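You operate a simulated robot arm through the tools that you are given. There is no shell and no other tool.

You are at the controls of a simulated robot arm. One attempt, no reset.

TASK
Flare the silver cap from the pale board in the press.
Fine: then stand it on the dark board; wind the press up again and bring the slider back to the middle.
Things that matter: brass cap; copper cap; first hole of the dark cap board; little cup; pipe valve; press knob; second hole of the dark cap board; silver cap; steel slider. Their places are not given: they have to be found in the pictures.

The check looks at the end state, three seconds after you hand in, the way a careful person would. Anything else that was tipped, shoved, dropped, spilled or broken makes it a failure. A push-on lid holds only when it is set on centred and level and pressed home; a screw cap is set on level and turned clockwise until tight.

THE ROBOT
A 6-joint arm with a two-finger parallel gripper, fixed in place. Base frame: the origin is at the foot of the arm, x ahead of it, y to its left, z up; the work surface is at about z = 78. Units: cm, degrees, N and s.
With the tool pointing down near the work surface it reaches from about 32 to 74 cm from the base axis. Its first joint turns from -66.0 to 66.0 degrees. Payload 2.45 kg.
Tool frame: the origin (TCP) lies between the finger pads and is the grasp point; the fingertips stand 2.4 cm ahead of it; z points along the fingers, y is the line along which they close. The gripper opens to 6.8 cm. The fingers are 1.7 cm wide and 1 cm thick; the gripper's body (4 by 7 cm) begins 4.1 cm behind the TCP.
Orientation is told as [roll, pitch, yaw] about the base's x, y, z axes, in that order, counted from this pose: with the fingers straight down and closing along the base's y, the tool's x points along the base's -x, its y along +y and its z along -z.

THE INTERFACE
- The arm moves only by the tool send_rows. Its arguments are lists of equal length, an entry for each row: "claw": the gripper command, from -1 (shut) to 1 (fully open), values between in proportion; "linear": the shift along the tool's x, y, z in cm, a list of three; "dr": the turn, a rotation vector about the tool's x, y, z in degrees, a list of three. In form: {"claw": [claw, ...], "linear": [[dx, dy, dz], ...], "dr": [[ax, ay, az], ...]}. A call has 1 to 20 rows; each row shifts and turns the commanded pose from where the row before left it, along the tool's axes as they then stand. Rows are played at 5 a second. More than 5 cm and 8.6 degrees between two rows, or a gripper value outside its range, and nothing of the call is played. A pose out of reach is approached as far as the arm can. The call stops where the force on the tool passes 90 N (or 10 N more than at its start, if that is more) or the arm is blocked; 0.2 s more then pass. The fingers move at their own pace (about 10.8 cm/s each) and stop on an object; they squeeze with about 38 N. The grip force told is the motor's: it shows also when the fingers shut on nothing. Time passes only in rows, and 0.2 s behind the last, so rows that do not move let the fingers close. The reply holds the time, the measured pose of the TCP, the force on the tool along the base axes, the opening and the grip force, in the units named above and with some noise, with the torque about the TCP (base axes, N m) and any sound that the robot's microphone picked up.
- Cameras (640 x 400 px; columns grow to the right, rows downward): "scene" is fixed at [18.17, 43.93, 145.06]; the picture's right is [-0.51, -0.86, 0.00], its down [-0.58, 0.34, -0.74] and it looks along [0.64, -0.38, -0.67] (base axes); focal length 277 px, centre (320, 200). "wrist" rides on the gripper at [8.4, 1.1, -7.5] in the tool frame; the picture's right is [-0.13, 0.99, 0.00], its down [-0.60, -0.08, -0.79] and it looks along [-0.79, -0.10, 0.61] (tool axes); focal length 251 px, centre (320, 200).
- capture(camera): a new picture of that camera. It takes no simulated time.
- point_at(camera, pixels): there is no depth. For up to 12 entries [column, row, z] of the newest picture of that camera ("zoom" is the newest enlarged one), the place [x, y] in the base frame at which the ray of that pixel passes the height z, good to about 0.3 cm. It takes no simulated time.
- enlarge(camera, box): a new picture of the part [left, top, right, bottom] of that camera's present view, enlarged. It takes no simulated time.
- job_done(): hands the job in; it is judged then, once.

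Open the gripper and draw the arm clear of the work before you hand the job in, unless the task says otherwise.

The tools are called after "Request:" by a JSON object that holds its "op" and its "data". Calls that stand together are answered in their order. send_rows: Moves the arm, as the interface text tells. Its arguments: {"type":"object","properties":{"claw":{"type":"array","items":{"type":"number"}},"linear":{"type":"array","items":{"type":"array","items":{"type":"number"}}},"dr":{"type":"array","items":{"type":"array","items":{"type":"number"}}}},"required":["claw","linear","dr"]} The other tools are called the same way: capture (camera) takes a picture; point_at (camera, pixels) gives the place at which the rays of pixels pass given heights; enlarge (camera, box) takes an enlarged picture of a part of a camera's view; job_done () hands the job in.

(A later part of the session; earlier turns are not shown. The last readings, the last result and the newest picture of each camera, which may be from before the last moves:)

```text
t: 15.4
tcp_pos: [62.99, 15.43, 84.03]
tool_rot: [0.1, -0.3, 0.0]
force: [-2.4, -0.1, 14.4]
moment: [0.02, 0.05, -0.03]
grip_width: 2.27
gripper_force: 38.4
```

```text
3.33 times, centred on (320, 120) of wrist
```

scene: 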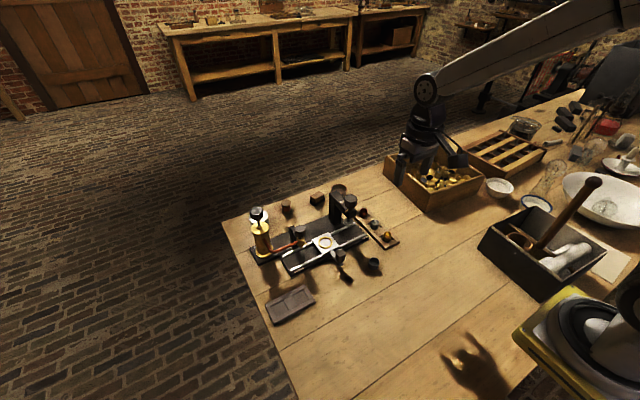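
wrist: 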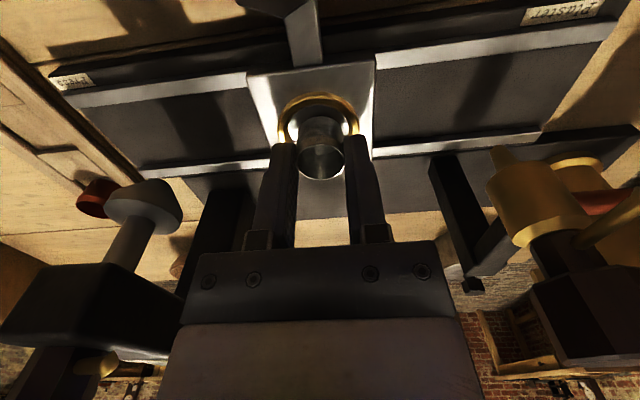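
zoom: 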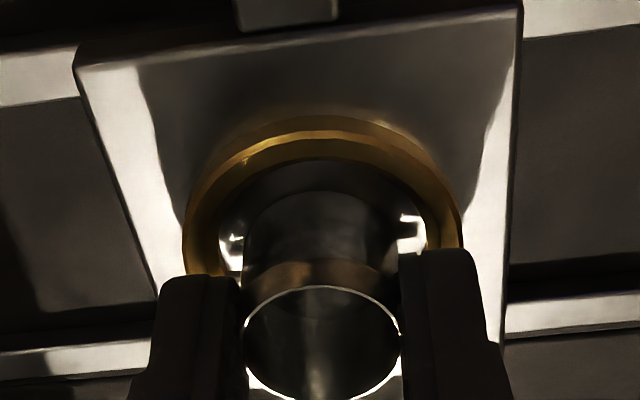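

There's 14 N of contact at TCP z 84.03. I'll look closely to see whether the cap rests on the seat floor inside the ring or catches on it.

Request:
{"op": "enlarge", "data": {"camera": "scene", "box": [312, 222, 340, 250]}}

Request:
{"op": "enlarge", "data": {"camera": "wrist", "box": [280, 80, 360, 160]}}

```text
14.29 times, centred on (326, 236) of scene
```

zoom: 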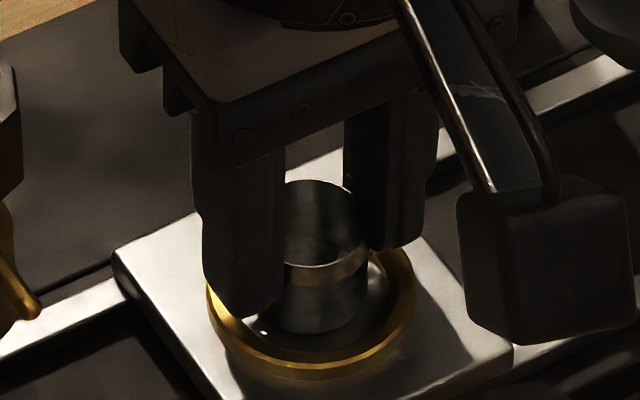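

```text
5.00 times, centred on (320, 120) of wrist
```

zoom: 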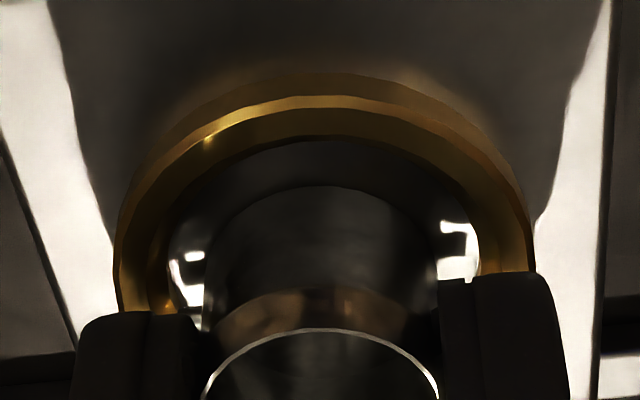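

The cap's base sits inside the ring on the floor with gaps all round. I'll release gently, then lift.

Request:
{"op": "send_rows", "data": {"claw": [-0.2, 0.1, 0.3, 0.3], "linear": [[0, 0, -0.05], [0, 0, 0], [0, 0, 0], [0, 0, 0]], "dr": [[0, 0, 0], [0, 0, 0], [0, 0, 0], [0, 0, 0]]}}

Request:
{"op": "enlarge", "data": {"camera": "wrist", "box": [240, 60, 400, 180]}}

Request:
{"op": "enlarge", "data": {"camera": "scene", "box": [312, 222, 340, 250]}}

```text
t: 16.4
tcp_pos: [62.8, 15.45, 84.0]
tool_rot: [0.0, 0.0, 0.0]
force: [0.4, 0.2, 0.5]
moment: [-0.01, -0.04, -0.03]
grip_width: 4.44
gripper_force: 0.1
```

```text
3.33 times, centred on (320, 120) of wrist
```

zoom: 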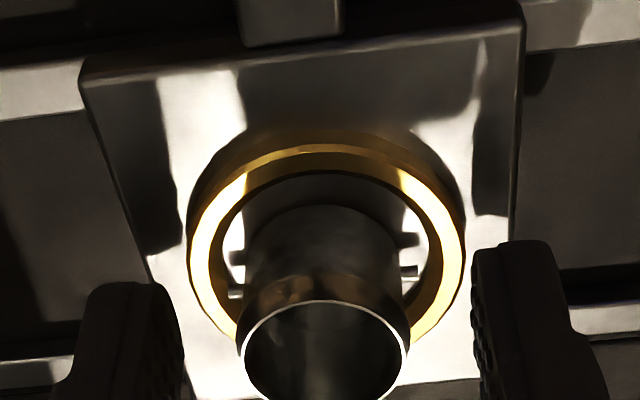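

```text
14.29 times, centred on (326, 236) of scene
```

zoom: 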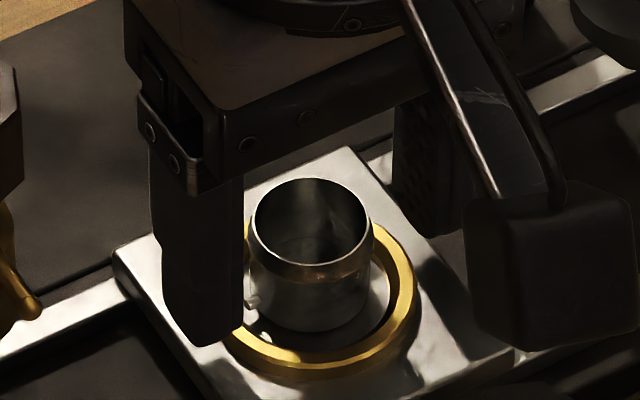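

The cap stands upright inside the ring. I'll lift clear and back off to view the whole rig.

Request:
{"op": "send_rows", "data": {"claw": [0.3, 0.3, 0.3, 0.3, 0.3, 0.3, 0.3, 0.3], "linear": [[0, 0, -1], [0, 0, -2], [0, 0, -3], [0, 0, -3], [2, 0, -3], [4, 0, -1], [4, 0, 0], [0, 0, 0]], "dr": [[0, 0, 0], [0, 0, 0], [0, 0, 0], [0, 0, 0], [0, 0, 0], [0, 0, 0], [0, 0, 0], [0, 0, 0]]}}

Request:
{"op": "capture", "data": {"camera": "wrist"}}

Request:
{"op": "enlarge", "data": {"camera": "wrist", "box": [180, 0, 460, 175]}}

Request:
{"op": "enlarge", "data": {"camera": "scene", "box": [280, 180, 400, 280]}}

```text
t: 18.2
tcp_pos: [52.98, 15.31, 96.86]
tool_rot: [0.0, 0.1, -0.1]
force: [-0.3, 0.3, 0.8]
moment: [0.02, 0.02, -0.01]
grip_width: 4.39
gripper_force: 0.0
```

```text
taken
```

wrist: 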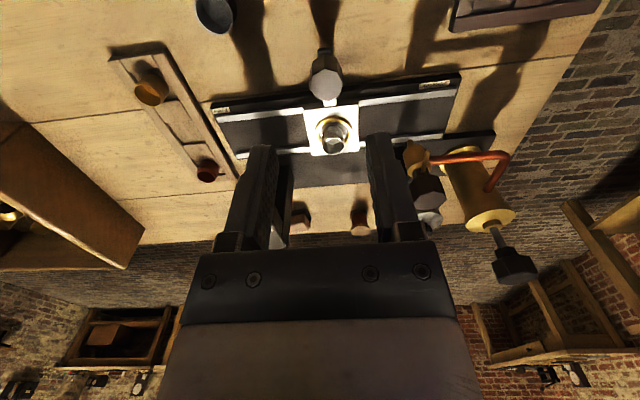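

```text
2.29 times, centred on (320, 88) of wrist
```

zoom: 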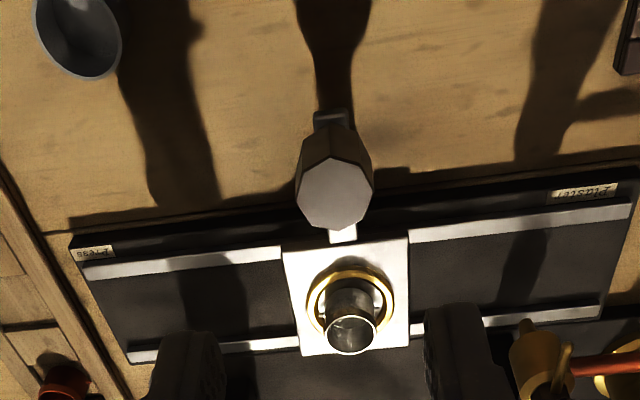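

```text
4.00 times, centred on (340, 230) of scene
```

zoom: 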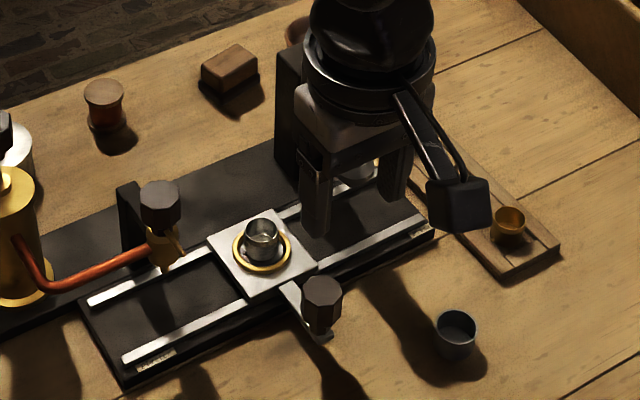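

I'll measure the rail direction and the plunger location from the scene view.

Request:
{"op": "point_at", "data": {"camera": "zoom", "pixels": [[122, 362, 79.5], [428, 217, 79.5], [88, 303, 79.5], [378, 172, 79.5], [262, 252, 80.7], [322, 290, 84.2]]}}

Request:
{"op": "point_at", "data": {"camera": "scene", "pixels": [[348.5, 222.2, 83], [348.5, 222.2, 83.5], [348.5, 222.2, 84], [348.5, 222.2, 84.5]]}}

Request:
{"op": "point_at", "data": {"camera": "wrist", "pixels": [[217.5, 117, 79.5], [455, 92, 79.5], [237, 156, 79.5], [443, 136, 79.5], [325, 84, 84], [325, 84, 84.5]]}}

```text
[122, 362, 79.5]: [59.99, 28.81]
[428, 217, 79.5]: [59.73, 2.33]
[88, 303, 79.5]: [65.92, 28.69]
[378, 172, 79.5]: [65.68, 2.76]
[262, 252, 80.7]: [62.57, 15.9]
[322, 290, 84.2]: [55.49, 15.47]
```

```text
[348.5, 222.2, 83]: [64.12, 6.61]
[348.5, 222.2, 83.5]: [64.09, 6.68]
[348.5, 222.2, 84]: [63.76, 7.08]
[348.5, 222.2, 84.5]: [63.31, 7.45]
```

```text
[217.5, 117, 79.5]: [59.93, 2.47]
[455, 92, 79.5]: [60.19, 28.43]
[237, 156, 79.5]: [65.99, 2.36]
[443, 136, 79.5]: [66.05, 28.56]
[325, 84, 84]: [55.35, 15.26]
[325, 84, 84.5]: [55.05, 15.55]
```

The rails run along y from 2.4 to 28.6, so the slider moves purely in y, and the handle knob is at (55.4,15.5) with top z 84.2. I'll go above the handle knob.

Request:
{"op": "send_rows", "data": {"claw": [0.6, 0.6, 0.6, 0.6, 0.6], "linear": [[-1, 0, 2], [-1, 0.1, 2], [-0.4, 0, 2], [0, 0, 1.5], [0, 0, 0]], "dr": [[0, 0, 0], [0, 0, 0], [0, 0, 0], [0, 0, 0], [0, 0, 0]]}}

Request:
{"op": "capture", "data": {"camera": "wrist"}}

Request:
{"op": "enlarge", "data": {"camera": "scene", "box": [300, 210, 400, 290]}}

```text
t: 19.4
tcp_pos: [55.54, 15.44, 89.37]
tool_rot: [0.0, -0.1, 0.0]
force: [0.0, 0.2, -0.6]
moment: [0.0, 0.02, 0.01]
grip_width: 5.44
gripper_force: 0.1
```

```text
taken
```

wrist: 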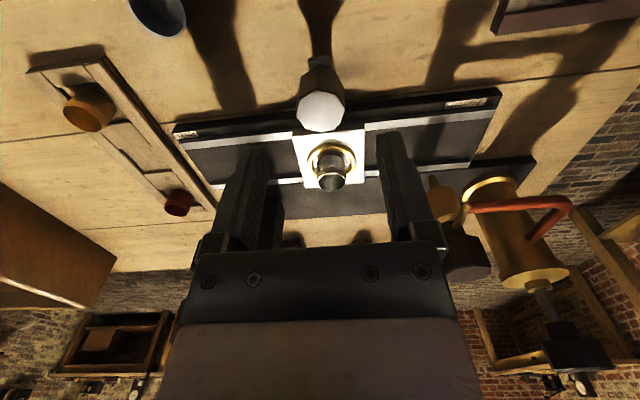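

```text
5.00 times, centred on (350, 250) of scene
```

zoom: 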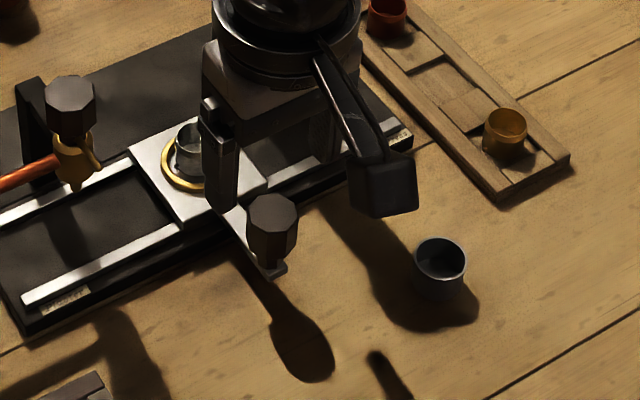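

Handle knob top is at wrist (321,111). I'll verify its position before going down.

Request:
{"op": "point_at", "data": {"camera": "wrist", "pixels": [[321, 111, 84], [321, 111, 84], [321, 111, 84], [321, 111, 84.5], [321, 111, 84.5], [298, 111, 84.2], [344, 111, 84.2]]}}

Request:
{"op": "point_at", "data": {"camera": "zoom", "pixels": [[272, 210, 84], [272, 210, 84.5], [272, 210, 84], [272, 210, 84.5], [265, 262, 81], [265, 262, 80.5]]}}

```text
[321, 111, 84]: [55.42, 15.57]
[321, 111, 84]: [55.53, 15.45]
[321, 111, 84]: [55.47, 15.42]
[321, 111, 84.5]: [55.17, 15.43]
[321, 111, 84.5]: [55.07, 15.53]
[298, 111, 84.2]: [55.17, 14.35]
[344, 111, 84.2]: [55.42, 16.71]
```

```text
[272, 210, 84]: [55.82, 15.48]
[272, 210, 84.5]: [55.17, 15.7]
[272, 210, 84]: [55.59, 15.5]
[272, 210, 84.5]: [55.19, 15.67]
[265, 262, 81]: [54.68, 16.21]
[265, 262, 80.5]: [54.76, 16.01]
```

Knob is at (55.4,15.5), 2.4 cm wide. I'll descend to TCP z 84.2 around it and grip.

Request:
{"op": "send_rows", "data": {"claw": [0.6, 0.6, 0.6, 0.6, 0.6], "linear": [[0, 0.05, 1.5], [0, 0, 1.5], [0, 0, 1.2], [0, 0, 0.9], [0, 0, 0]], "dr": [[0, 0, 0], [0, 0, 0], [0, 0, 0], [0, 0, 0], [0, 0, 0]]}}

Request:
{"op": "capture", "data": {"camera": "wrist"}}

Request:
{"op": "enlarge", "data": {"camera": "scene", "box": [300, 210, 400, 290]}}

```text
t: 20.6
tcp_pos: [55.48, 15.47, 84.51]
tool_rot: [0.1, -0.1, -0.1]
force: [-0.2, 0.1, -0.8]
moment: [-0.02, 0.02, 0.0]
grip_width: 5.43
gripper_force: 0.0
```

```text
taken
```

wrist: 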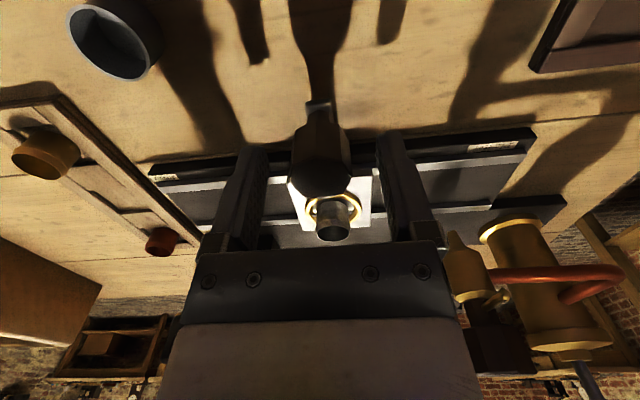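

```text
5.00 times, centred on (350, 250) of scene
```

zoom: 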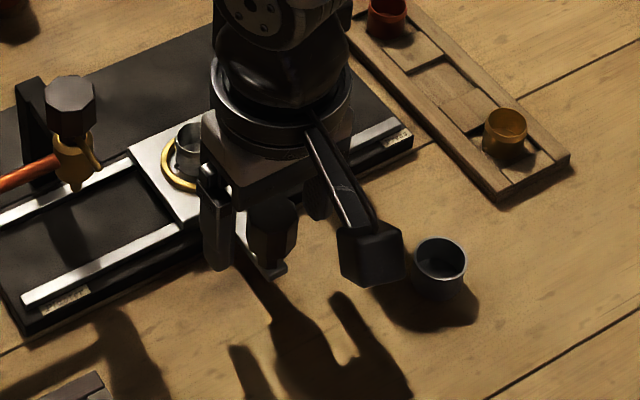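

The knob sits between the fingers. I'll close on it and wait.

Request:
{"op": "send_rows", "data": {"claw": [0.2, 0, -0.2, -1, -1], "linear": [[0, 0, 0], [0, 0, 0], [0, 0, 0], [0, 0, 0], [0, 0, 0]], "dr": [[0, 0, 0], [0, 0, 0], [0, 0, 0], [0, 0, 0], [0, 0, 0]]}}

Request:
{"op": "capture", "data": {"camera": "wrist"}}

```text
t: 21.8
tcp_pos: [55.62, 15.57, 84.47]
tool_rot: [-0.1, 0.0, -0.1]
force: [0.4, -0.7, -0.6]
moment: [-0.29, -0.07, -0.01]
grip_width: 2.75
gripper_force: 42.5
```

```text
taken
```

wrist: 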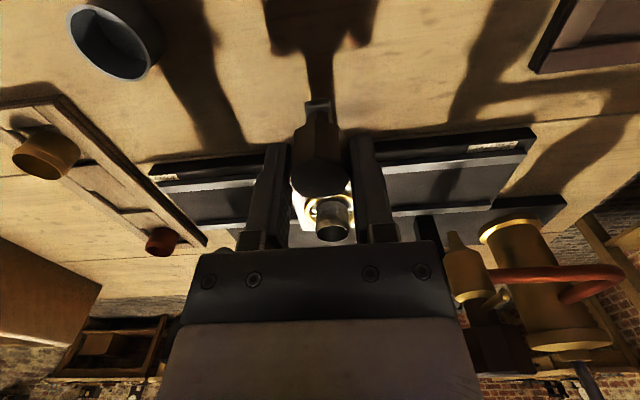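

Handle gripped at 2.75 cm. I'll slide gently towards the press (-y), starting with a small move to feel the friction.

Request:
{"op": "send_rows", "data": {"claw": [-1, -1, -1, -1, -1], "linear": [[0, -0.1, 0], [0, -0.2, 0], [0, -0.3, 0], [0, -0.3, 0], [0, -0.2, 0]], "dr": [[0, 0, 0], [0, 0, 0], [0, 0, 0], [0, 0, 0], [0, 0, 0]]}}

Request:
{"op": "enlarge", "data": {"camera": "scene", "box": [280, 180, 400, 280]}}

```text
t: 23.0
tcp_pos: [55.49, 14.43, 84.6]
tool_rot: [0.1, -0.2, 0.0]
force: [11.1, 0.5, 2.6]
moment: [-0.38, 0.41, -0.05]
grip_width: 2.78
gripper_force: 42.2
```

```text
4.00 times, centred on (340, 230) of scene
```

zoom: 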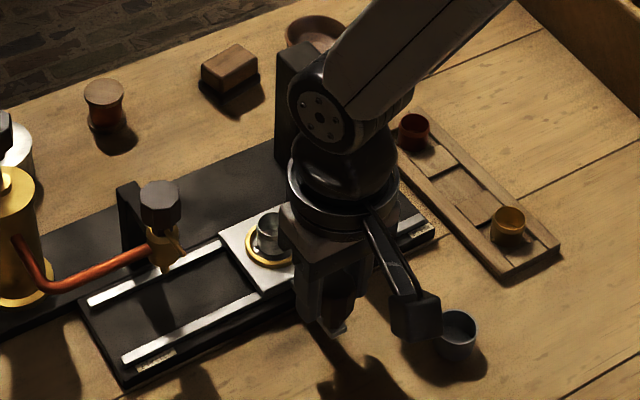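

The slider follows; there's an 11 N side force along +x. I'll continue with a tiny +x correction and watch it.

Request:
{"op": "send_rows", "data": {"claw": [-1, -1, -1, -1, -1, -1], "linear": [[-0.05, -0.2, 0], [0, -0.4, 0], [0, -0.4, 0], [0, -0.4, 0], [0, -0.3, 0], [0, -0.2, 0]], "dr": [[0, 0, 0], [0, 0, 0], [0, 0, 0], [0, 0, 0], [0, 0, 0], [0, 0, 0]]}}

Request:
{"op": "enlarge", "data": {"camera": "scene", "box": [280, 180, 400, 280]}}

```text
t: 24.4
tcp_pos: [55.49, 12.69, 84.53]
tool_rot: [0.1, -0.2, -0.1]
force: [13.2, 1.1, 14.5]
moment: [-0.33, -0.19, -0.12]
grip_width: 2.75
gripper_force: 42.3
```

```text
4.00 times, centred on (340, 230) of scene
```

zoom: 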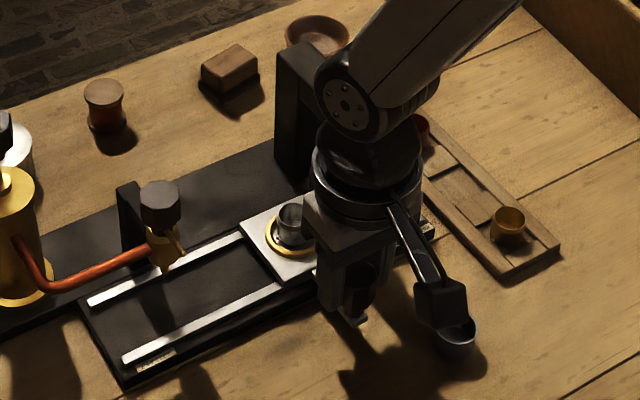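

The tool is pushed +x and up, so I'll correct by 0.1 cm in each and continue.

Request:
{"op": "send_rows", "data": {"claw": [-1, -1, -1, -1, -1, -1], "linear": [[-0.08, -0.1, -0.08], [-0.02, -0.4, 0], [-0.02, -0.4, 0], [-0.02, -0.4, 0], [-0.02, -0.4, 0], [-0.02, -0.3, 0]], "dr": [[0, 0, 0], [0, 0, 0], [0, 0, 0], [0, 0, 0], [0, 0, 0], [0, 0, 0]]}}

Request:
{"op": "enlarge", "data": {"camera": "scene", "box": [280, 180, 400, 280]}}

```text
t: 25.8
tcp_pos: [55.55, 10.7, 84.47]
tool_rot: [0.0, -0.2, 0.0]
force: [10.3, 1.3, 21.0]
moment: [-0.38, 0.76, -0.07]
grip_width: 2.77
gripper_force: 42.5
```

```text
4.00 times, centred on (340, 230) of scene
```

zoom: 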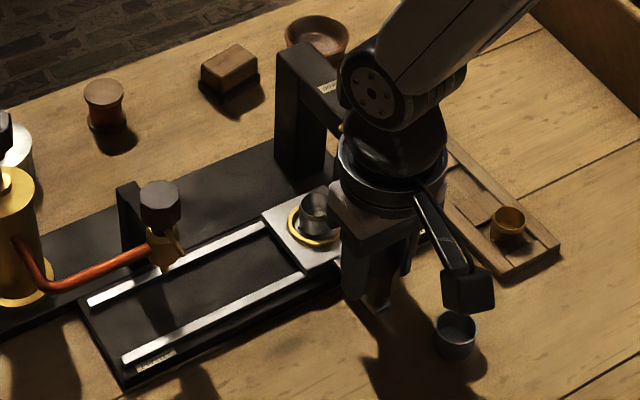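

Upward push is 21 N, so I'll raise the command slightly more and continue the slide.

Request:
{"op": "send_rows", "data": {"claw": [-1, -1, -1, -1, -1, -1], "linear": [[-0.08, -0.1, -0.15], [-0.02, -0.4, -0.02], [-0.02, -0.4, -0.02], [-0.02, -0.4, -0.02], [-0.02, -0.3, -0.02], [0, 0, 0]], "dr": [[0, 0, 0], [0, 0, 0], [0, 0, 0], [0, 0, 0], [0, 0, 0], [0, 0, 0]]}}

Request:
{"op": "enlarge", "data": {"camera": "scene", "box": [280, 180, 400, 280]}}

Request:
{"op": "capture", "data": {"camera": "wrist"}}

```text
t: 27.2
tcp_pos: [55.43, 8.79, 84.48]
tool_rot: [-0.1, 0.4, 0.0]
force: [1.8, -0.1, -30.0]
moment: [0.38, -0.56, 0.0]
grip_width: 2.76
gripper_force: 42.4
```

```text
4.00 times, centred on (340, 230) of scene
```

zoom: 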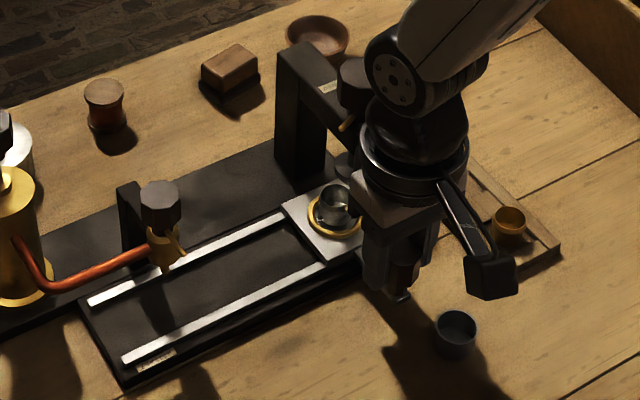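

```text
taken
```

wrist: 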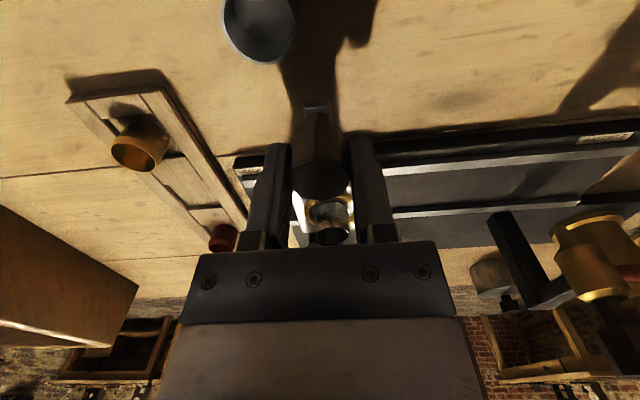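

Overcorrected: force is now -30 N, so stiffness is about 220 N/cm. I'll lower by 0.13 and proceed with small moves.

Request:
{"op": "send_rows", "data": {"claw": [-1, -1, -1, -1, -1], "linear": [[0, 0, 0.13], [0, -0.2, 0], [0, -0.2, 0], [0, -0.2, 0], [0, 0, 0]], "dr": [[0, 0, 0], [0, 0, 0], [0, 0, 0], [0, 0, 0], [0, 0, 0]]}}

Request:
{"op": "enlarge", "data": {"camera": "scene", "box": [330, 195, 370, 245]}}

Request:
{"op": "enlarge", "data": {"camera": "wrist", "box": [220, 120, 420, 245]}}

```text
t: 28.4
tcp_pos: [55.42, 8.3, 84.56]
tool_rot: [-0.1, 0.4, 0.0]
force: [-15.7, 0.6, -5.1]
moment: [0.4, 1.22, 0.05]
grip_width: 2.77
gripper_force: 42.1
```

```text
8.00 times, centred on (350, 220) of scene
```

zoom: 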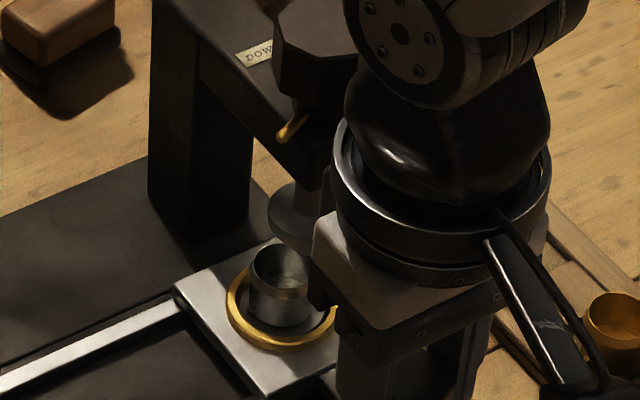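

```text
3.20 times, centred on (320, 182) of wrist
```

zoom: 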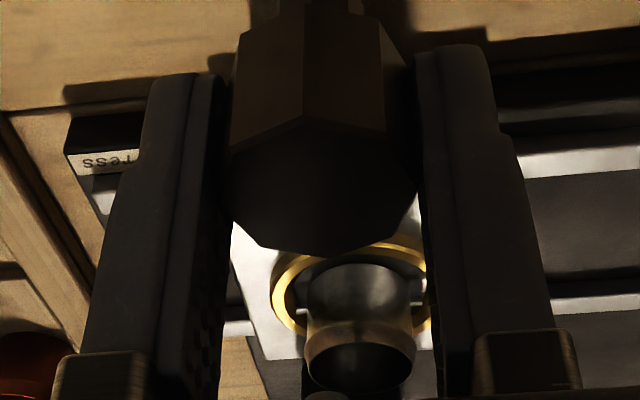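

Slider handle is at y 8.3 and the plunger is about 0.8 cm further on. I'll relax the x force and continue in 0.2 cm steps.

Request:
{"op": "send_rows", "data": {"claw": [-1, -1, -1, -1], "linear": [[0.06, 0, 0.02], [0, -0.2, 0], [0, -0.2, 0], [0, 0, 0]], "dr": [[0, 0, 0], [0, 0, 0], [0, 0, 0], [0, 0, 0]]}}

Request:
{"op": "enlarge", "data": {"camera": "scene", "box": [330, 195, 370, 245]}}

```text
t: 29.4
tcp_pos: [55.43, 7.91, 84.5]
tool_rot: [0.0, 0.2, 0.0]
force: [-13.4, 0.7, -7.4]
moment: [0.35, 0.92, 0.07]
grip_width: 2.75
gripper_force: 42.1
```

```text
8.00 times, centred on (350, 220) of scene
```

zoom: 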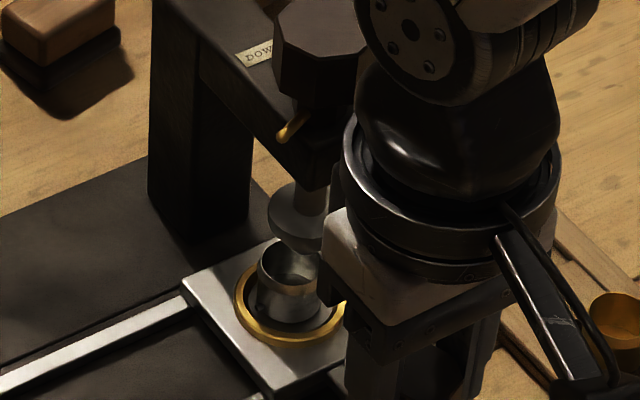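

No contact with the plunger yet, so I'll continue another 0.4 cm.

Request:
{"op": "send_rows", "data": {"claw": [-1, -1, -1, -1], "linear": [[0.05, -0.1, 0.02], [0, -0.15, 0], [0, -0.15, 0], [0, 0, 0]], "dr": [[0, 0, 0], [0, 0, 0], [0, 0, 0], [0, 0, 0]]}}

Request:
{"op": "enlarge", "data": {"camera": "scene", "box": [330, 195, 370, 245]}}

Request:
{"op": "enlarge", "data": {"camera": "wrist", "box": [220, 120, 420, 245]}}

```text
t: 30.4
tcp_pos: [55.49, 7.68, 84.46]
tool_rot: [0.0, 0.3, 0.0]
force: [-20.6, 0.4, -7.1]
moment: [0.38, -0.58, 0.0]
grip_width: 2.76
gripper_force: 42.0
```

```text
8.00 times, centred on (350, 220) of scene
```

zoom: 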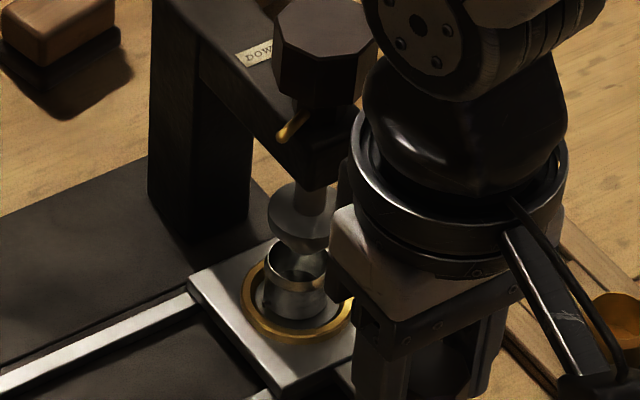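

```text
3.20 times, centred on (320, 182) of wrist
```

zoom: 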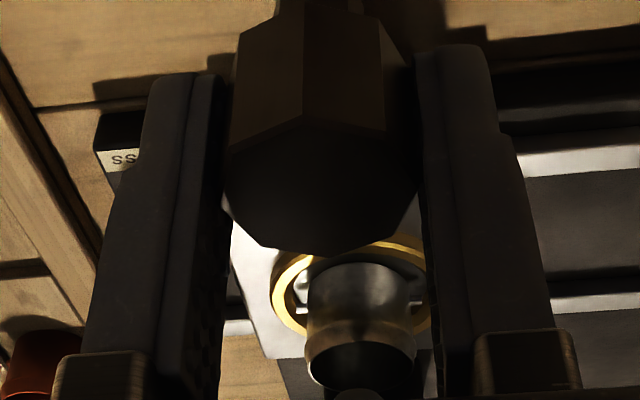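

The plunger is about 0.25 cm further along y. I'll ease the x command and move 0.3 more, feeling for a stop.

Request:
{"op": "send_rows", "data": {"claw": [-1, -1, -1, -1], "linear": [[0.09, 0, 0.02], [0, -0.15, 0], [0, -0.15, 0], [0, 0, 0]], "dr": [[0, 0, 0], [0, 0, 0], [0, 0, 0], [0, 0, 0]]}}

Request:
{"op": "enlarge", "data": {"camera": "scene", "box": [330, 195, 370, 245]}}

Request:
{"op": "capture", "data": {"camera": "wrist"}}

Request:
{"op": "enlarge", "data": {"camera": "wrist", "box": [220, 120, 420, 245]}}

```text
t: 31.4
tcp_pos: [55.54, 7.37, 84.45]
tool_rot: [0.0, 0.1, 0.2]
force: [-17.4, 21.5, -0.7]
moment: [-0.15, 0.8, -0.08]
grip_width: 2.75
gripper_force: 42.4
```

```text
8.00 times, centred on (350, 220) of scene
```

zoom: 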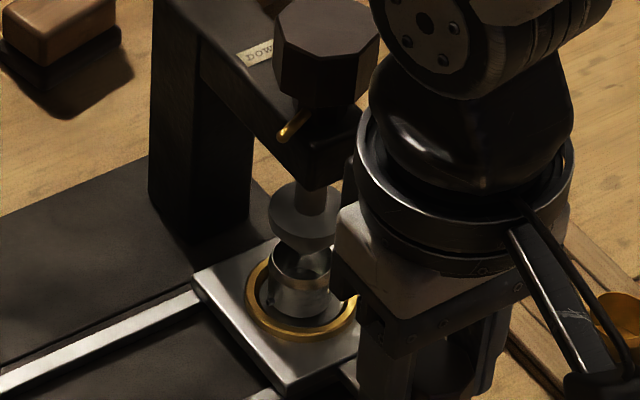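

```text
taken
```

wrist: 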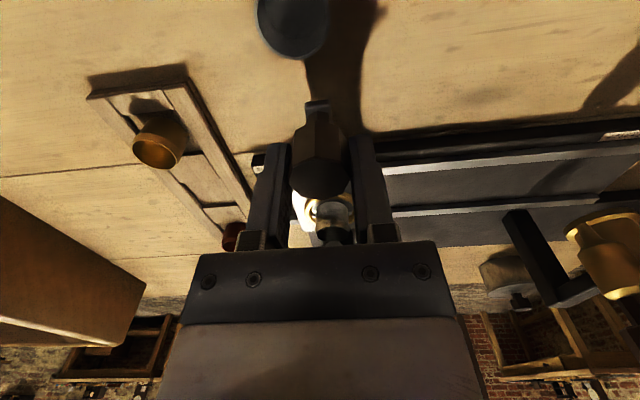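

```text
3.20 times, centred on (320, 182) of wrist
```

zoom: 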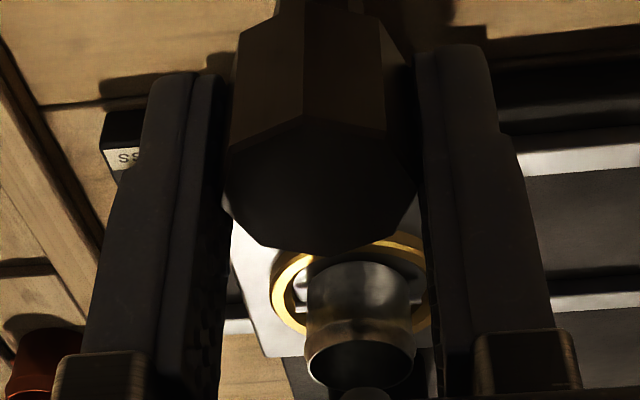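

There's 21 N resisting in y and the slider only moved about 0.2 cm, so it's at its press-end stop under the plunger. I'll relax the forces, release, and rise.

Request:
{"op": "send_rows", "data": {"claw": [-1, 0.0, 0.4, 0.6, 0.6], "linear": [[0.07, 0.07, 0], [0, 0, 0], [0, 0, 0], [0, 0, 0], [0, 0, 0]], "dr": [[0, 0, 0], [0, 0, 0], [0, 0, 0], [0, 0, 0], [0, 0, 0]]}}

Request:
{"op": "send_rows", "data": {"claw": [0.6, 0.6, 0.6, 0.6, 0.6, 0.6, 0.6, 0.6], "linear": [[0, 0, -1], [0, 0, -2], [0, 0, -3], [0, 0, -3], [0, 0, -3], [2, 0, -3], [2, 0, -3], [0, 0, 0]], "dr": [[0, 0, 0], [0, 0, 0], [0, 0, 0], [0, 0, 0], [0, 0, 0], [0, 0, 0], [0, 0, 0], [0, 0, 0]]}}

Request:
{"op": "capture", "data": {"camera": "wrist"}}

Request:
{"op": "enlarge", "data": {"camera": "scene", "box": [310, 180, 390, 250]}}

Request:
{"op": "enlarge", "data": {"camera": "wrist", "box": [220, 0, 420, 125]}}

```text
t: 32.6
tcp_pos: [55.57, 7.45, 84.53]
tool_rot: [0.0, 0.1, 0.0]
force: [0.1, 0.6, -0.9]
moment: [0.01, 0.02, -0.01]
grip_width: 5.43
gripper_force: 0.1
```

```text
t: 34.4
tcp_pos: [51.58, 7.36, 102.56]
tool_rot: [-0.1, 0.0, 0.0]
force: [0.6, 0.0, 0.0]
moment: [0.0, 0.01, 0.0]
grip_width: 5.43
gripper_force: 0.0
```

```text
taken
```

wrist: 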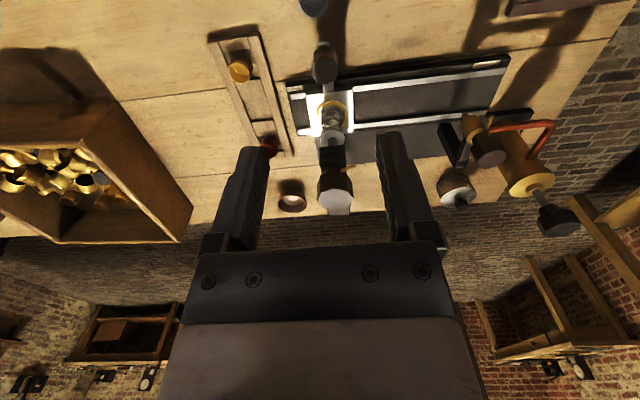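

```text
5.71 times, centred on (350, 215) of scene
```

zoom: 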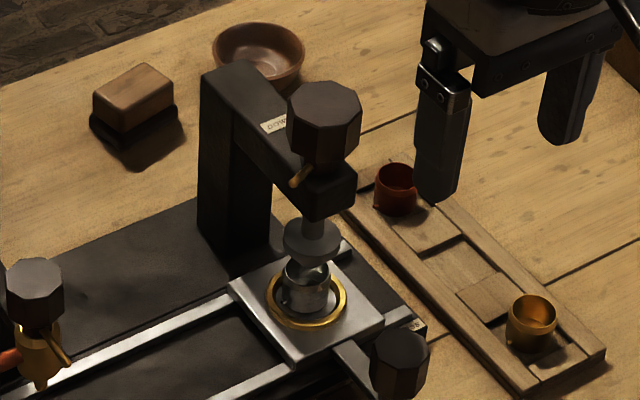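

```text
3.20 times, centred on (320, 62) of wrist
```

zoom: 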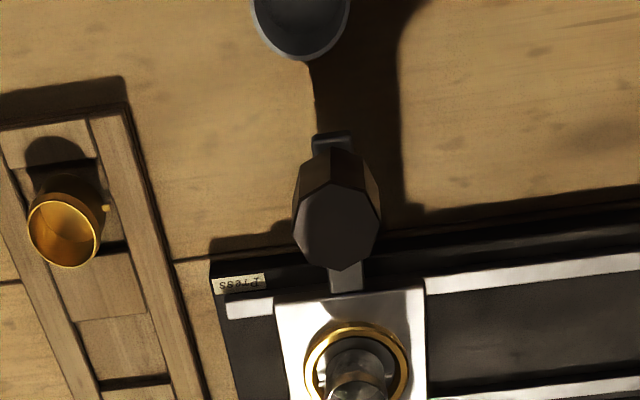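

The cap is under the plunger. Now I'll locate the press knob's top face in both views.

Request:
{"op": "enlarge", "data": {"camera": "wrist", "box": [280, 120, 400, 220]}}

Request:
{"op": "point_at", "data": {"camera": "zoom", "pixels": [[320, 200, 90]]}}

Request:
{"op": "enlarge", "data": {"camera": "scene", "box": [330, 185, 380, 225]}}

```text
4.00 times, centred on (340, 170) of wrist
```

zoom: 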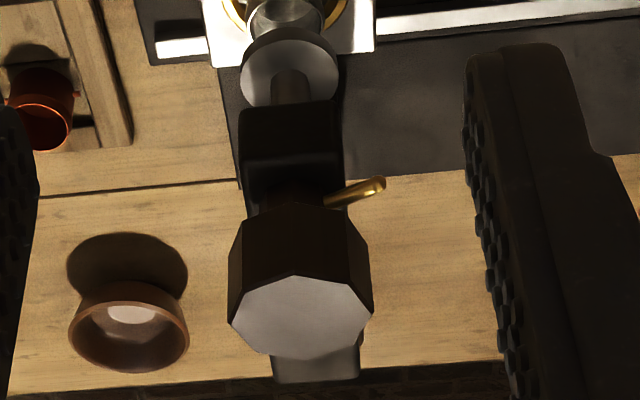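

```text
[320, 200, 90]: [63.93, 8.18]
```

```text
10.00 times, centred on (355, 205) of scene
```

zoom: 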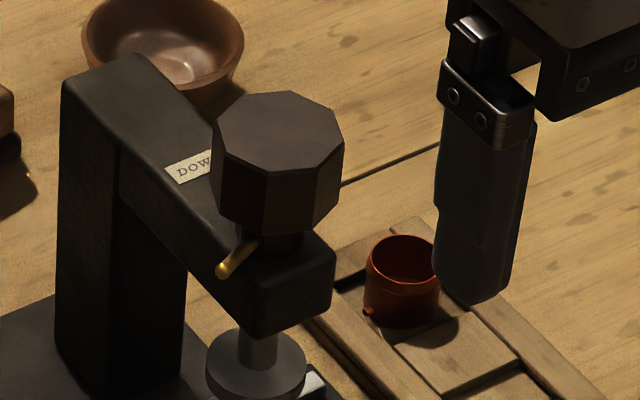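

Knob top is at wrist (335,199) and scene (350.9,198.2), with the pointer towards +y and the DOWN label on the +x side. I'll triangulate.

Request:
{"op": "point_at", "data": {"camera": "scene", "pixels": [[350.9, 198.2, 90], [350.9, 198.2, 91], [350.9, 198.2, 92], [350.9, 198.2, 90.5], [350.9, 198.2, 91.5]]}}

Request:
{"op": "point_at", "data": {"camera": "wrist", "pixels": [[335, 199, 90], [335, 199, 91], [335, 199, 92], [335, 199, 90.5], [335, 199, 91.5], [317, 199, 91], [353, 199, 91], [332, 140, 84], [332, 140, 84.5], [332, 140, 85]]}}

```text
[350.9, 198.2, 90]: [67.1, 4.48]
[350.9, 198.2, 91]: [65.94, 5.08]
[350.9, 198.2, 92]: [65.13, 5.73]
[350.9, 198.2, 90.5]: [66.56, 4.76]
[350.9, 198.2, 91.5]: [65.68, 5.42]
```

```text
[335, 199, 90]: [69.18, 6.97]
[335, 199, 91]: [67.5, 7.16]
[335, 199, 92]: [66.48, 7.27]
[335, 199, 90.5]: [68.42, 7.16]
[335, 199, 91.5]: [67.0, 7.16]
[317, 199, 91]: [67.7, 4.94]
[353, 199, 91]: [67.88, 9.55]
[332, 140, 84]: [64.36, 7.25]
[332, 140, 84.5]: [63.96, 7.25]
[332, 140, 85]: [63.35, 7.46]
```

Extrapolating, the knob top must be higher, near z 94.5 over the plunger axis. I'll check this.

Request:
{"op": "point_at", "data": {"camera": "scene", "pixels": [[350.9, 198.2, 94], [350.9, 198.2, 94.5], [350.9, 198.2, 95], [350.9, 198.2, 95.5], [349.9, 208, 91], [349.9, 208, 92]]}}

Request:
{"op": "point_at", "data": {"camera": "wrist", "pixels": [[335, 199, 94], [335, 199, 94.5], [335, 199, 95], [335, 199, 95.5], [317, 199, 94.5], [353, 199, 94.5]]}}

```text
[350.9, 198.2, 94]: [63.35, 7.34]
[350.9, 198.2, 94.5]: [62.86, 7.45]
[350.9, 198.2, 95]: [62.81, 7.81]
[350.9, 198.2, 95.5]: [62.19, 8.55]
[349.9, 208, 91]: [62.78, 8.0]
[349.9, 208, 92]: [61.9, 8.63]
```

```text
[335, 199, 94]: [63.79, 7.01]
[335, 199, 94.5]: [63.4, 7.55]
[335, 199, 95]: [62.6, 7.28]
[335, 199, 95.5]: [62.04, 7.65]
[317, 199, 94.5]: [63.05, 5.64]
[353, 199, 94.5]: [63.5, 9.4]
```

Knob top is z ≈ 94.3 at (63.1,7.4), about 3.6 cm wide. I'll zoom on its top face to see how its flats are oriented.

Request:
{"op": "enlarge", "data": {"camera": "wrist", "box": [310, 160, 360, 215]}}

Request:
{"op": "enlarge", "data": {"camera": "scene", "box": [338, 190, 364, 218]}}

```text
7.27 times, centred on (335, 188) of wrist
```

zoom: 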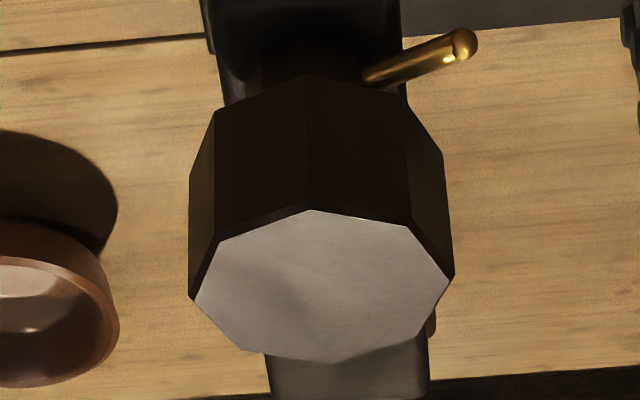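

```text
14.29 times, centred on (351, 204) of scene
```

zoom: 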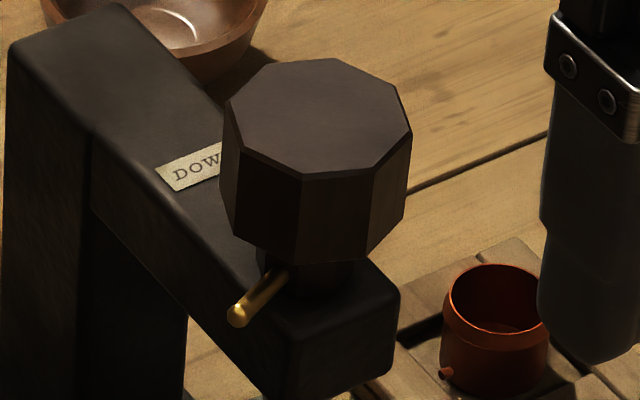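

I'll project the top-face vertices at z 94.3 from both views to get the flats' angle.

Request:
{"op": "point_at", "data": {"camera": "zoom", "pixels": [[227, 105, 94.3], [262, 65, 94.3], [330, 58, 94.3], [395, 88, 94.3], [411, 131, 94.3], [373, 168, 94.3], [303, 179, 94.3], [240, 152, 94.3], [235, 320, 90.5], [275, 275, 90.5]]}}

Request:
{"op": "point_at", "data": {"camera": "wrist", "pixels": [[333.6, 189.4, 94.3], [347, 191.9, 94.3], [352.9, 198.3, 94.3], [336.8, 210.3, 94.3], [324, 208.6, 94.3], [318, 201.4, 94.3], [321.1, 193.8, 94.3]]}}

```text
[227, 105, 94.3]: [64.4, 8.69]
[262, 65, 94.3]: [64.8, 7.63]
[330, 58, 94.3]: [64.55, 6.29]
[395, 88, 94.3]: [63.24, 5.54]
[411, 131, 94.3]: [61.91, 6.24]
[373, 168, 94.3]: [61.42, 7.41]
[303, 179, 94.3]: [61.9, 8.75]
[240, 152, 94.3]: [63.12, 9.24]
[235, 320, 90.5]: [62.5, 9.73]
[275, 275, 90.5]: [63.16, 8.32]
```

```text
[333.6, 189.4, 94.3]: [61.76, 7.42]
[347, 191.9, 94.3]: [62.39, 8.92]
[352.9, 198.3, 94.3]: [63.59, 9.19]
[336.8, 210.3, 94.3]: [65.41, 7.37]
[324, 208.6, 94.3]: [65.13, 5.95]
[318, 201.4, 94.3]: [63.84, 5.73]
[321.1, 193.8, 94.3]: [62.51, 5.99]
```

Knob centre is (63.25,7.45), flats about 22.5° off the axes, top z 94.3; the pointer is at about 115° from +x. I'll go above it, open fully, and yaw +67.5° so the jaws line up with flats and have room to wind clockwise.

Request:
{"op": "send_rows", "data": {"claw": [1, 1, 1, 1, 1, 1, 1, 1, 1, 1, 1, 1, 1], "linear": [[-4, 0.09, 0], [-4, 0, 0], [-3.67, 0, 0], [0, 0, 0], [0, 0, 0], [0, 0, 0], [0, 0, 0], [0, 0, 0], [0, 0, 0], [0, 0, 0], [0, 0, 0], [0, 0, 0], [0, 0, 0]], "dr": [[0, 0, 0], [0, 0, 0], [0, 0, 0], [0, 0, 0], [0, 0, -8.4375], [0, 0, -8.4375], [0, 0, -8.4375], [0, 0, -8.4375], [0, 0, -8.4375], [0, 0, -8.4375], [0, 0, -8.4375], [0, 0, -8.4375], [0, 0, 0]]}}

Request:
{"op": "capture", "data": {"camera": "wrist"}}

Request:
{"op": "enlarge", "data": {"camera": "scene", "box": [300, 150, 400, 240]}}

```text
t: 37.2
tcp_pos: [63.09, 7.54, 102.54]
tool_rot: [0.0, 0.0, 67.7]
force: [-0.2, -0.6, -0.5]
moment: [0.0, 0.0, 0.0]
grip_width: 6.8
gripper_force: 0.1
```

```text
taken
```

wrist: 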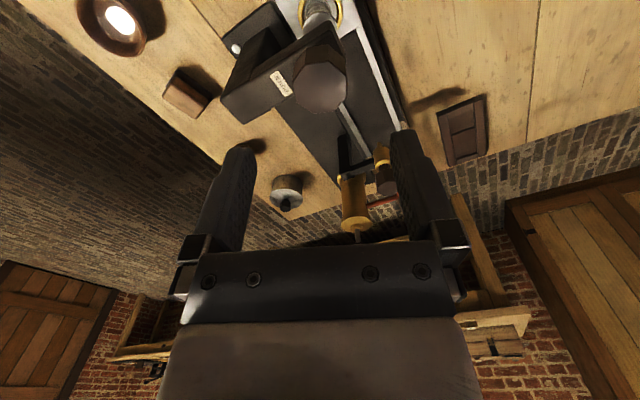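

```text
4.44 times, centred on (350, 195) of scene
```

zoom: 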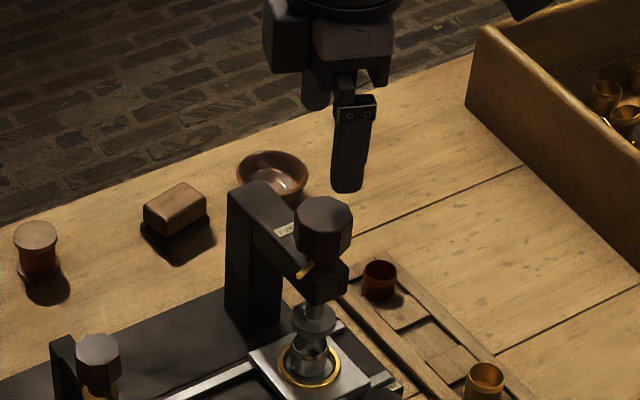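

Now the DOWN label is visible at wrist (280,82). I'll zoom in on it and the knob.

Request:
{"op": "enlarge", "data": {"camera": "wrist", "box": [250, 40, 370, 115]}}

Request:
{"op": "point_at", "data": {"camera": "wrist", "pixels": [[320, 86, 94.3], [320, 86, 94.3], [320, 86, 94.3]]}}

```text
5.33 times, centred on (310, 78) of wrist
```

zoom: 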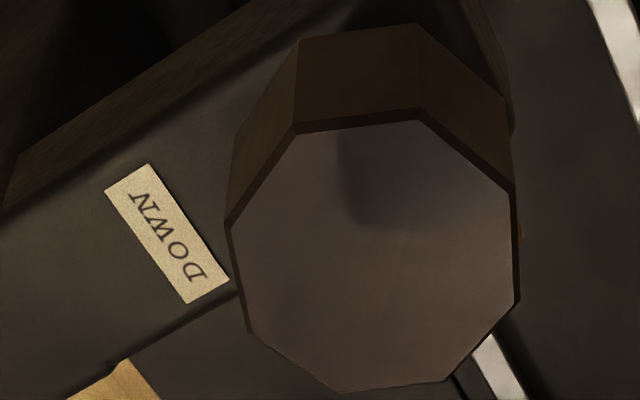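

```text
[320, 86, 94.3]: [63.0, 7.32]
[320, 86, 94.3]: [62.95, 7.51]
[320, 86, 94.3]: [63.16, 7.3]
```

The jaws line up with the vertical flats and the knob (wrist 320.7,88.6) is centred. I'll descend around it to TCP z ≈ 94.5.

Request:
{"op": "send_rows", "data": {"claw": [1, 1, 1, 1, 1, 1, 1], "linear": [[0, 0, 2], [0, 0, 2], [0, 0, 1.5], [0, 0, 1], [0, 0, 1], [0, 0, 0.55], [0, 0, 0]], "dr": [[0, 0, 0], [0, 0, 0], [0, 0, 0], [0, 0, 0], [0, 0, 0], [0, 0, 0], [0, 0, 0]]}}

Request:
{"op": "capture", "data": {"camera": "wrist"}}

Request:
{"op": "enlarge", "data": {"camera": "scene", "box": [310, 170, 390, 240]}}

```text
t: 38.8
tcp_pos: [62.97, 7.62, 94.44]
tool_rot: [0.0, 0.1, 67.5]
force: [-0.1, -0.5, -0.3]
moment: [-0.01, -0.01, 0.0]
grip_width: 6.79
gripper_force: 0.1
```

```text
taken
```

wrist: 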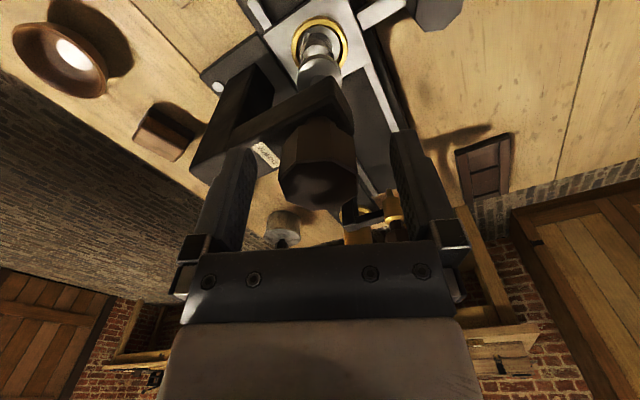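

```text
5.71 times, centred on (350, 205) of scene
```

zoom: 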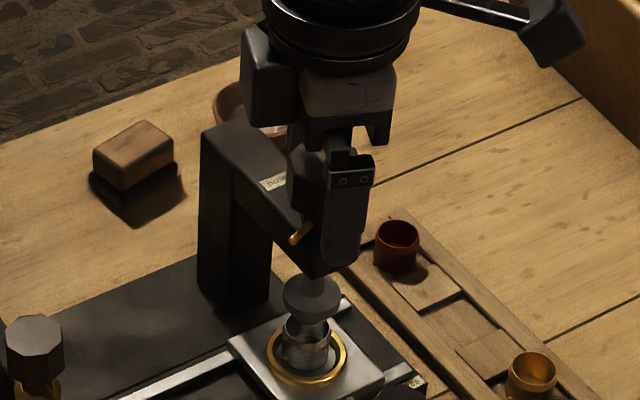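

The fingers straddle the knob and the pointer is clear. I'll close on it.

Request:
{"op": "send_rows", "data": {"claw": [0.6, 0.2, 0, -1, -1, -1], "linear": [[0, 0, 0], [0, 0, 0], [0, 0, 0], [0, 0, 0], [0, 0, 0], [0, 0, 0]], "dr": [[0, 0, 0], [0, 0, 0], [0, 0, 0], [0, 0, 0], [0, 0, 0], [0, 0, 0]]}}

Request:
{"op": "enlarge", "data": {"camera": "wrist", "box": [220, 90, 420, 215]}}

```text
t: 40.2
tcp_pos: [63.2, 7.65, 94.36]
tool_rot: [0.0, 0.0, 67.5]
force: [5.2, -1.7, -1.6]
moment: [0.12, 0.24, 0.01]
grip_width: 3.58
gripper_force: 45.4
```

```text
3.20 times, centred on (320, 152) of wrist
```

zoom: 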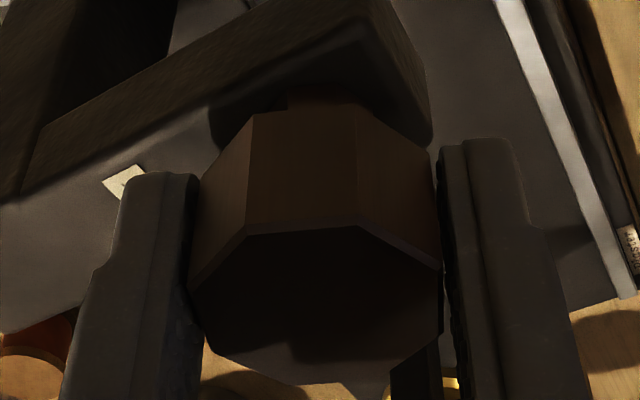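

Knob gripped at 3.58 cm with low force. I'll turn clockwise 12° as a test and check force and sound.

Request:
{"op": "send_rows", "data": {"claw": [-1, -1, -1, -1], "linear": [[0, 0, 0], [0, 0, 0], [0, 0, 0], [0, 0, 0]], "dr": [[0, 0, 4], [0, 0, 4], [0, 0, 4], [0, 0, 0]]}}

Request:
{"op": "enlarge", "data": {"camera": "scene", "box": [330, 195, 370, 240]}}

```text
t: 41.2
tcp_pos: [63.11, 7.55, 94.37]
tool_rot: [0.1, 0.1, 55.6]
force: [-4.3, 3.0, -3.4]
moment: [0.37, -1.06, 0.01]
grip_width: 3.57
gripper_force: 45.1
```

```text
8.89 times, centred on (350, 218) of scene
```

zoom: 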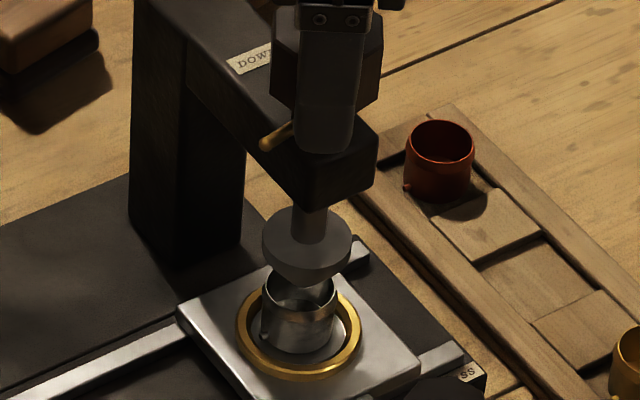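

The knob turns freely and the pointer swings towards DOWN. I'll continue clockwise 36°.

Request:
{"op": "send_rows", "data": {"claw": [-1, -1, -1, -1, -1, -1, -1], "linear": [[0, 0, 0], [0, 0, 0], [0, 0, 0], [0, 0, 0], [0, 0, 0], [0, 0, 0], [0, 0, 0]], "dr": [[0, 0, 6], [0, 0, 6], [0, 0, 6], [0, 0, 6], [0, 0, 6], [0, 0, 6], [0, 0, 0]]}}

Request:
{"op": "enlarge", "data": {"camera": "scene", "box": [330, 195, 370, 240]}}

```text
t: 42.8
tcp_pos: [63.11, 7.45, 94.48]
tool_rot: [0.0, 0.1, 19.5]
force: [-16.5, 8.7, 0.9]
moment: [0.19, -0.93, 0.02]
grip_width: 3.59
gripper_force: 45.5
```

```text
8.89 times, centred on (350, 218) of scene
```

zoom: 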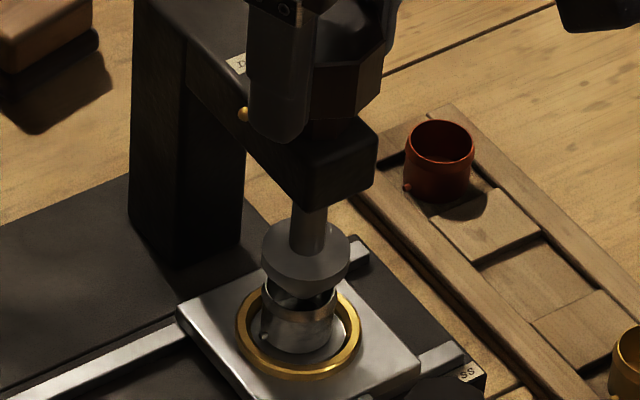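

The plunger is descending into the cap as I turn. I'll relieve the lateral force with a small shift and continue clockwise 30°.

Request:
{"op": "send_rows", "data": {"claw": [-1, -1, -1, -1, -1, -1, -1], "linear": [[0.05, 0.06, 0], [0, 0, 0], [0, 0, 0], [0, 0, 0], [0, 0, 0], [0, 0, 0], [0, 0, 0]], "dr": [[0, 0, 0], [0, 0, 6], [0, 0, 6], [0, 0, 6], [0, 0, 6], [0, 0, 6], [0, 0, 0]]}}

Request:
{"op": "enlarge", "data": {"camera": "scene", "box": [330, 195, 370, 240]}}

```text
t: 44.4
tcp_pos: [63.24, 7.57, 94.44]
tool_rot: [0.1, 0.0, -10.6]
force: [-4.3, -6.6, 0.2]
moment: [0.43, 0.8, -0.02]
grip_width: 3.56
gripper_force: 44.8
```

```text
8.89 times, centred on (350, 218) of scene
```

zoom: 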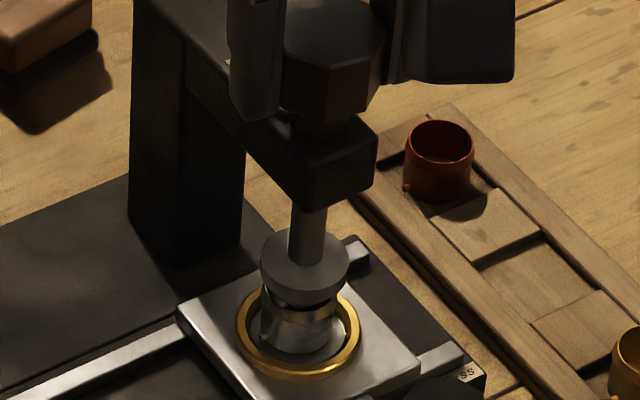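

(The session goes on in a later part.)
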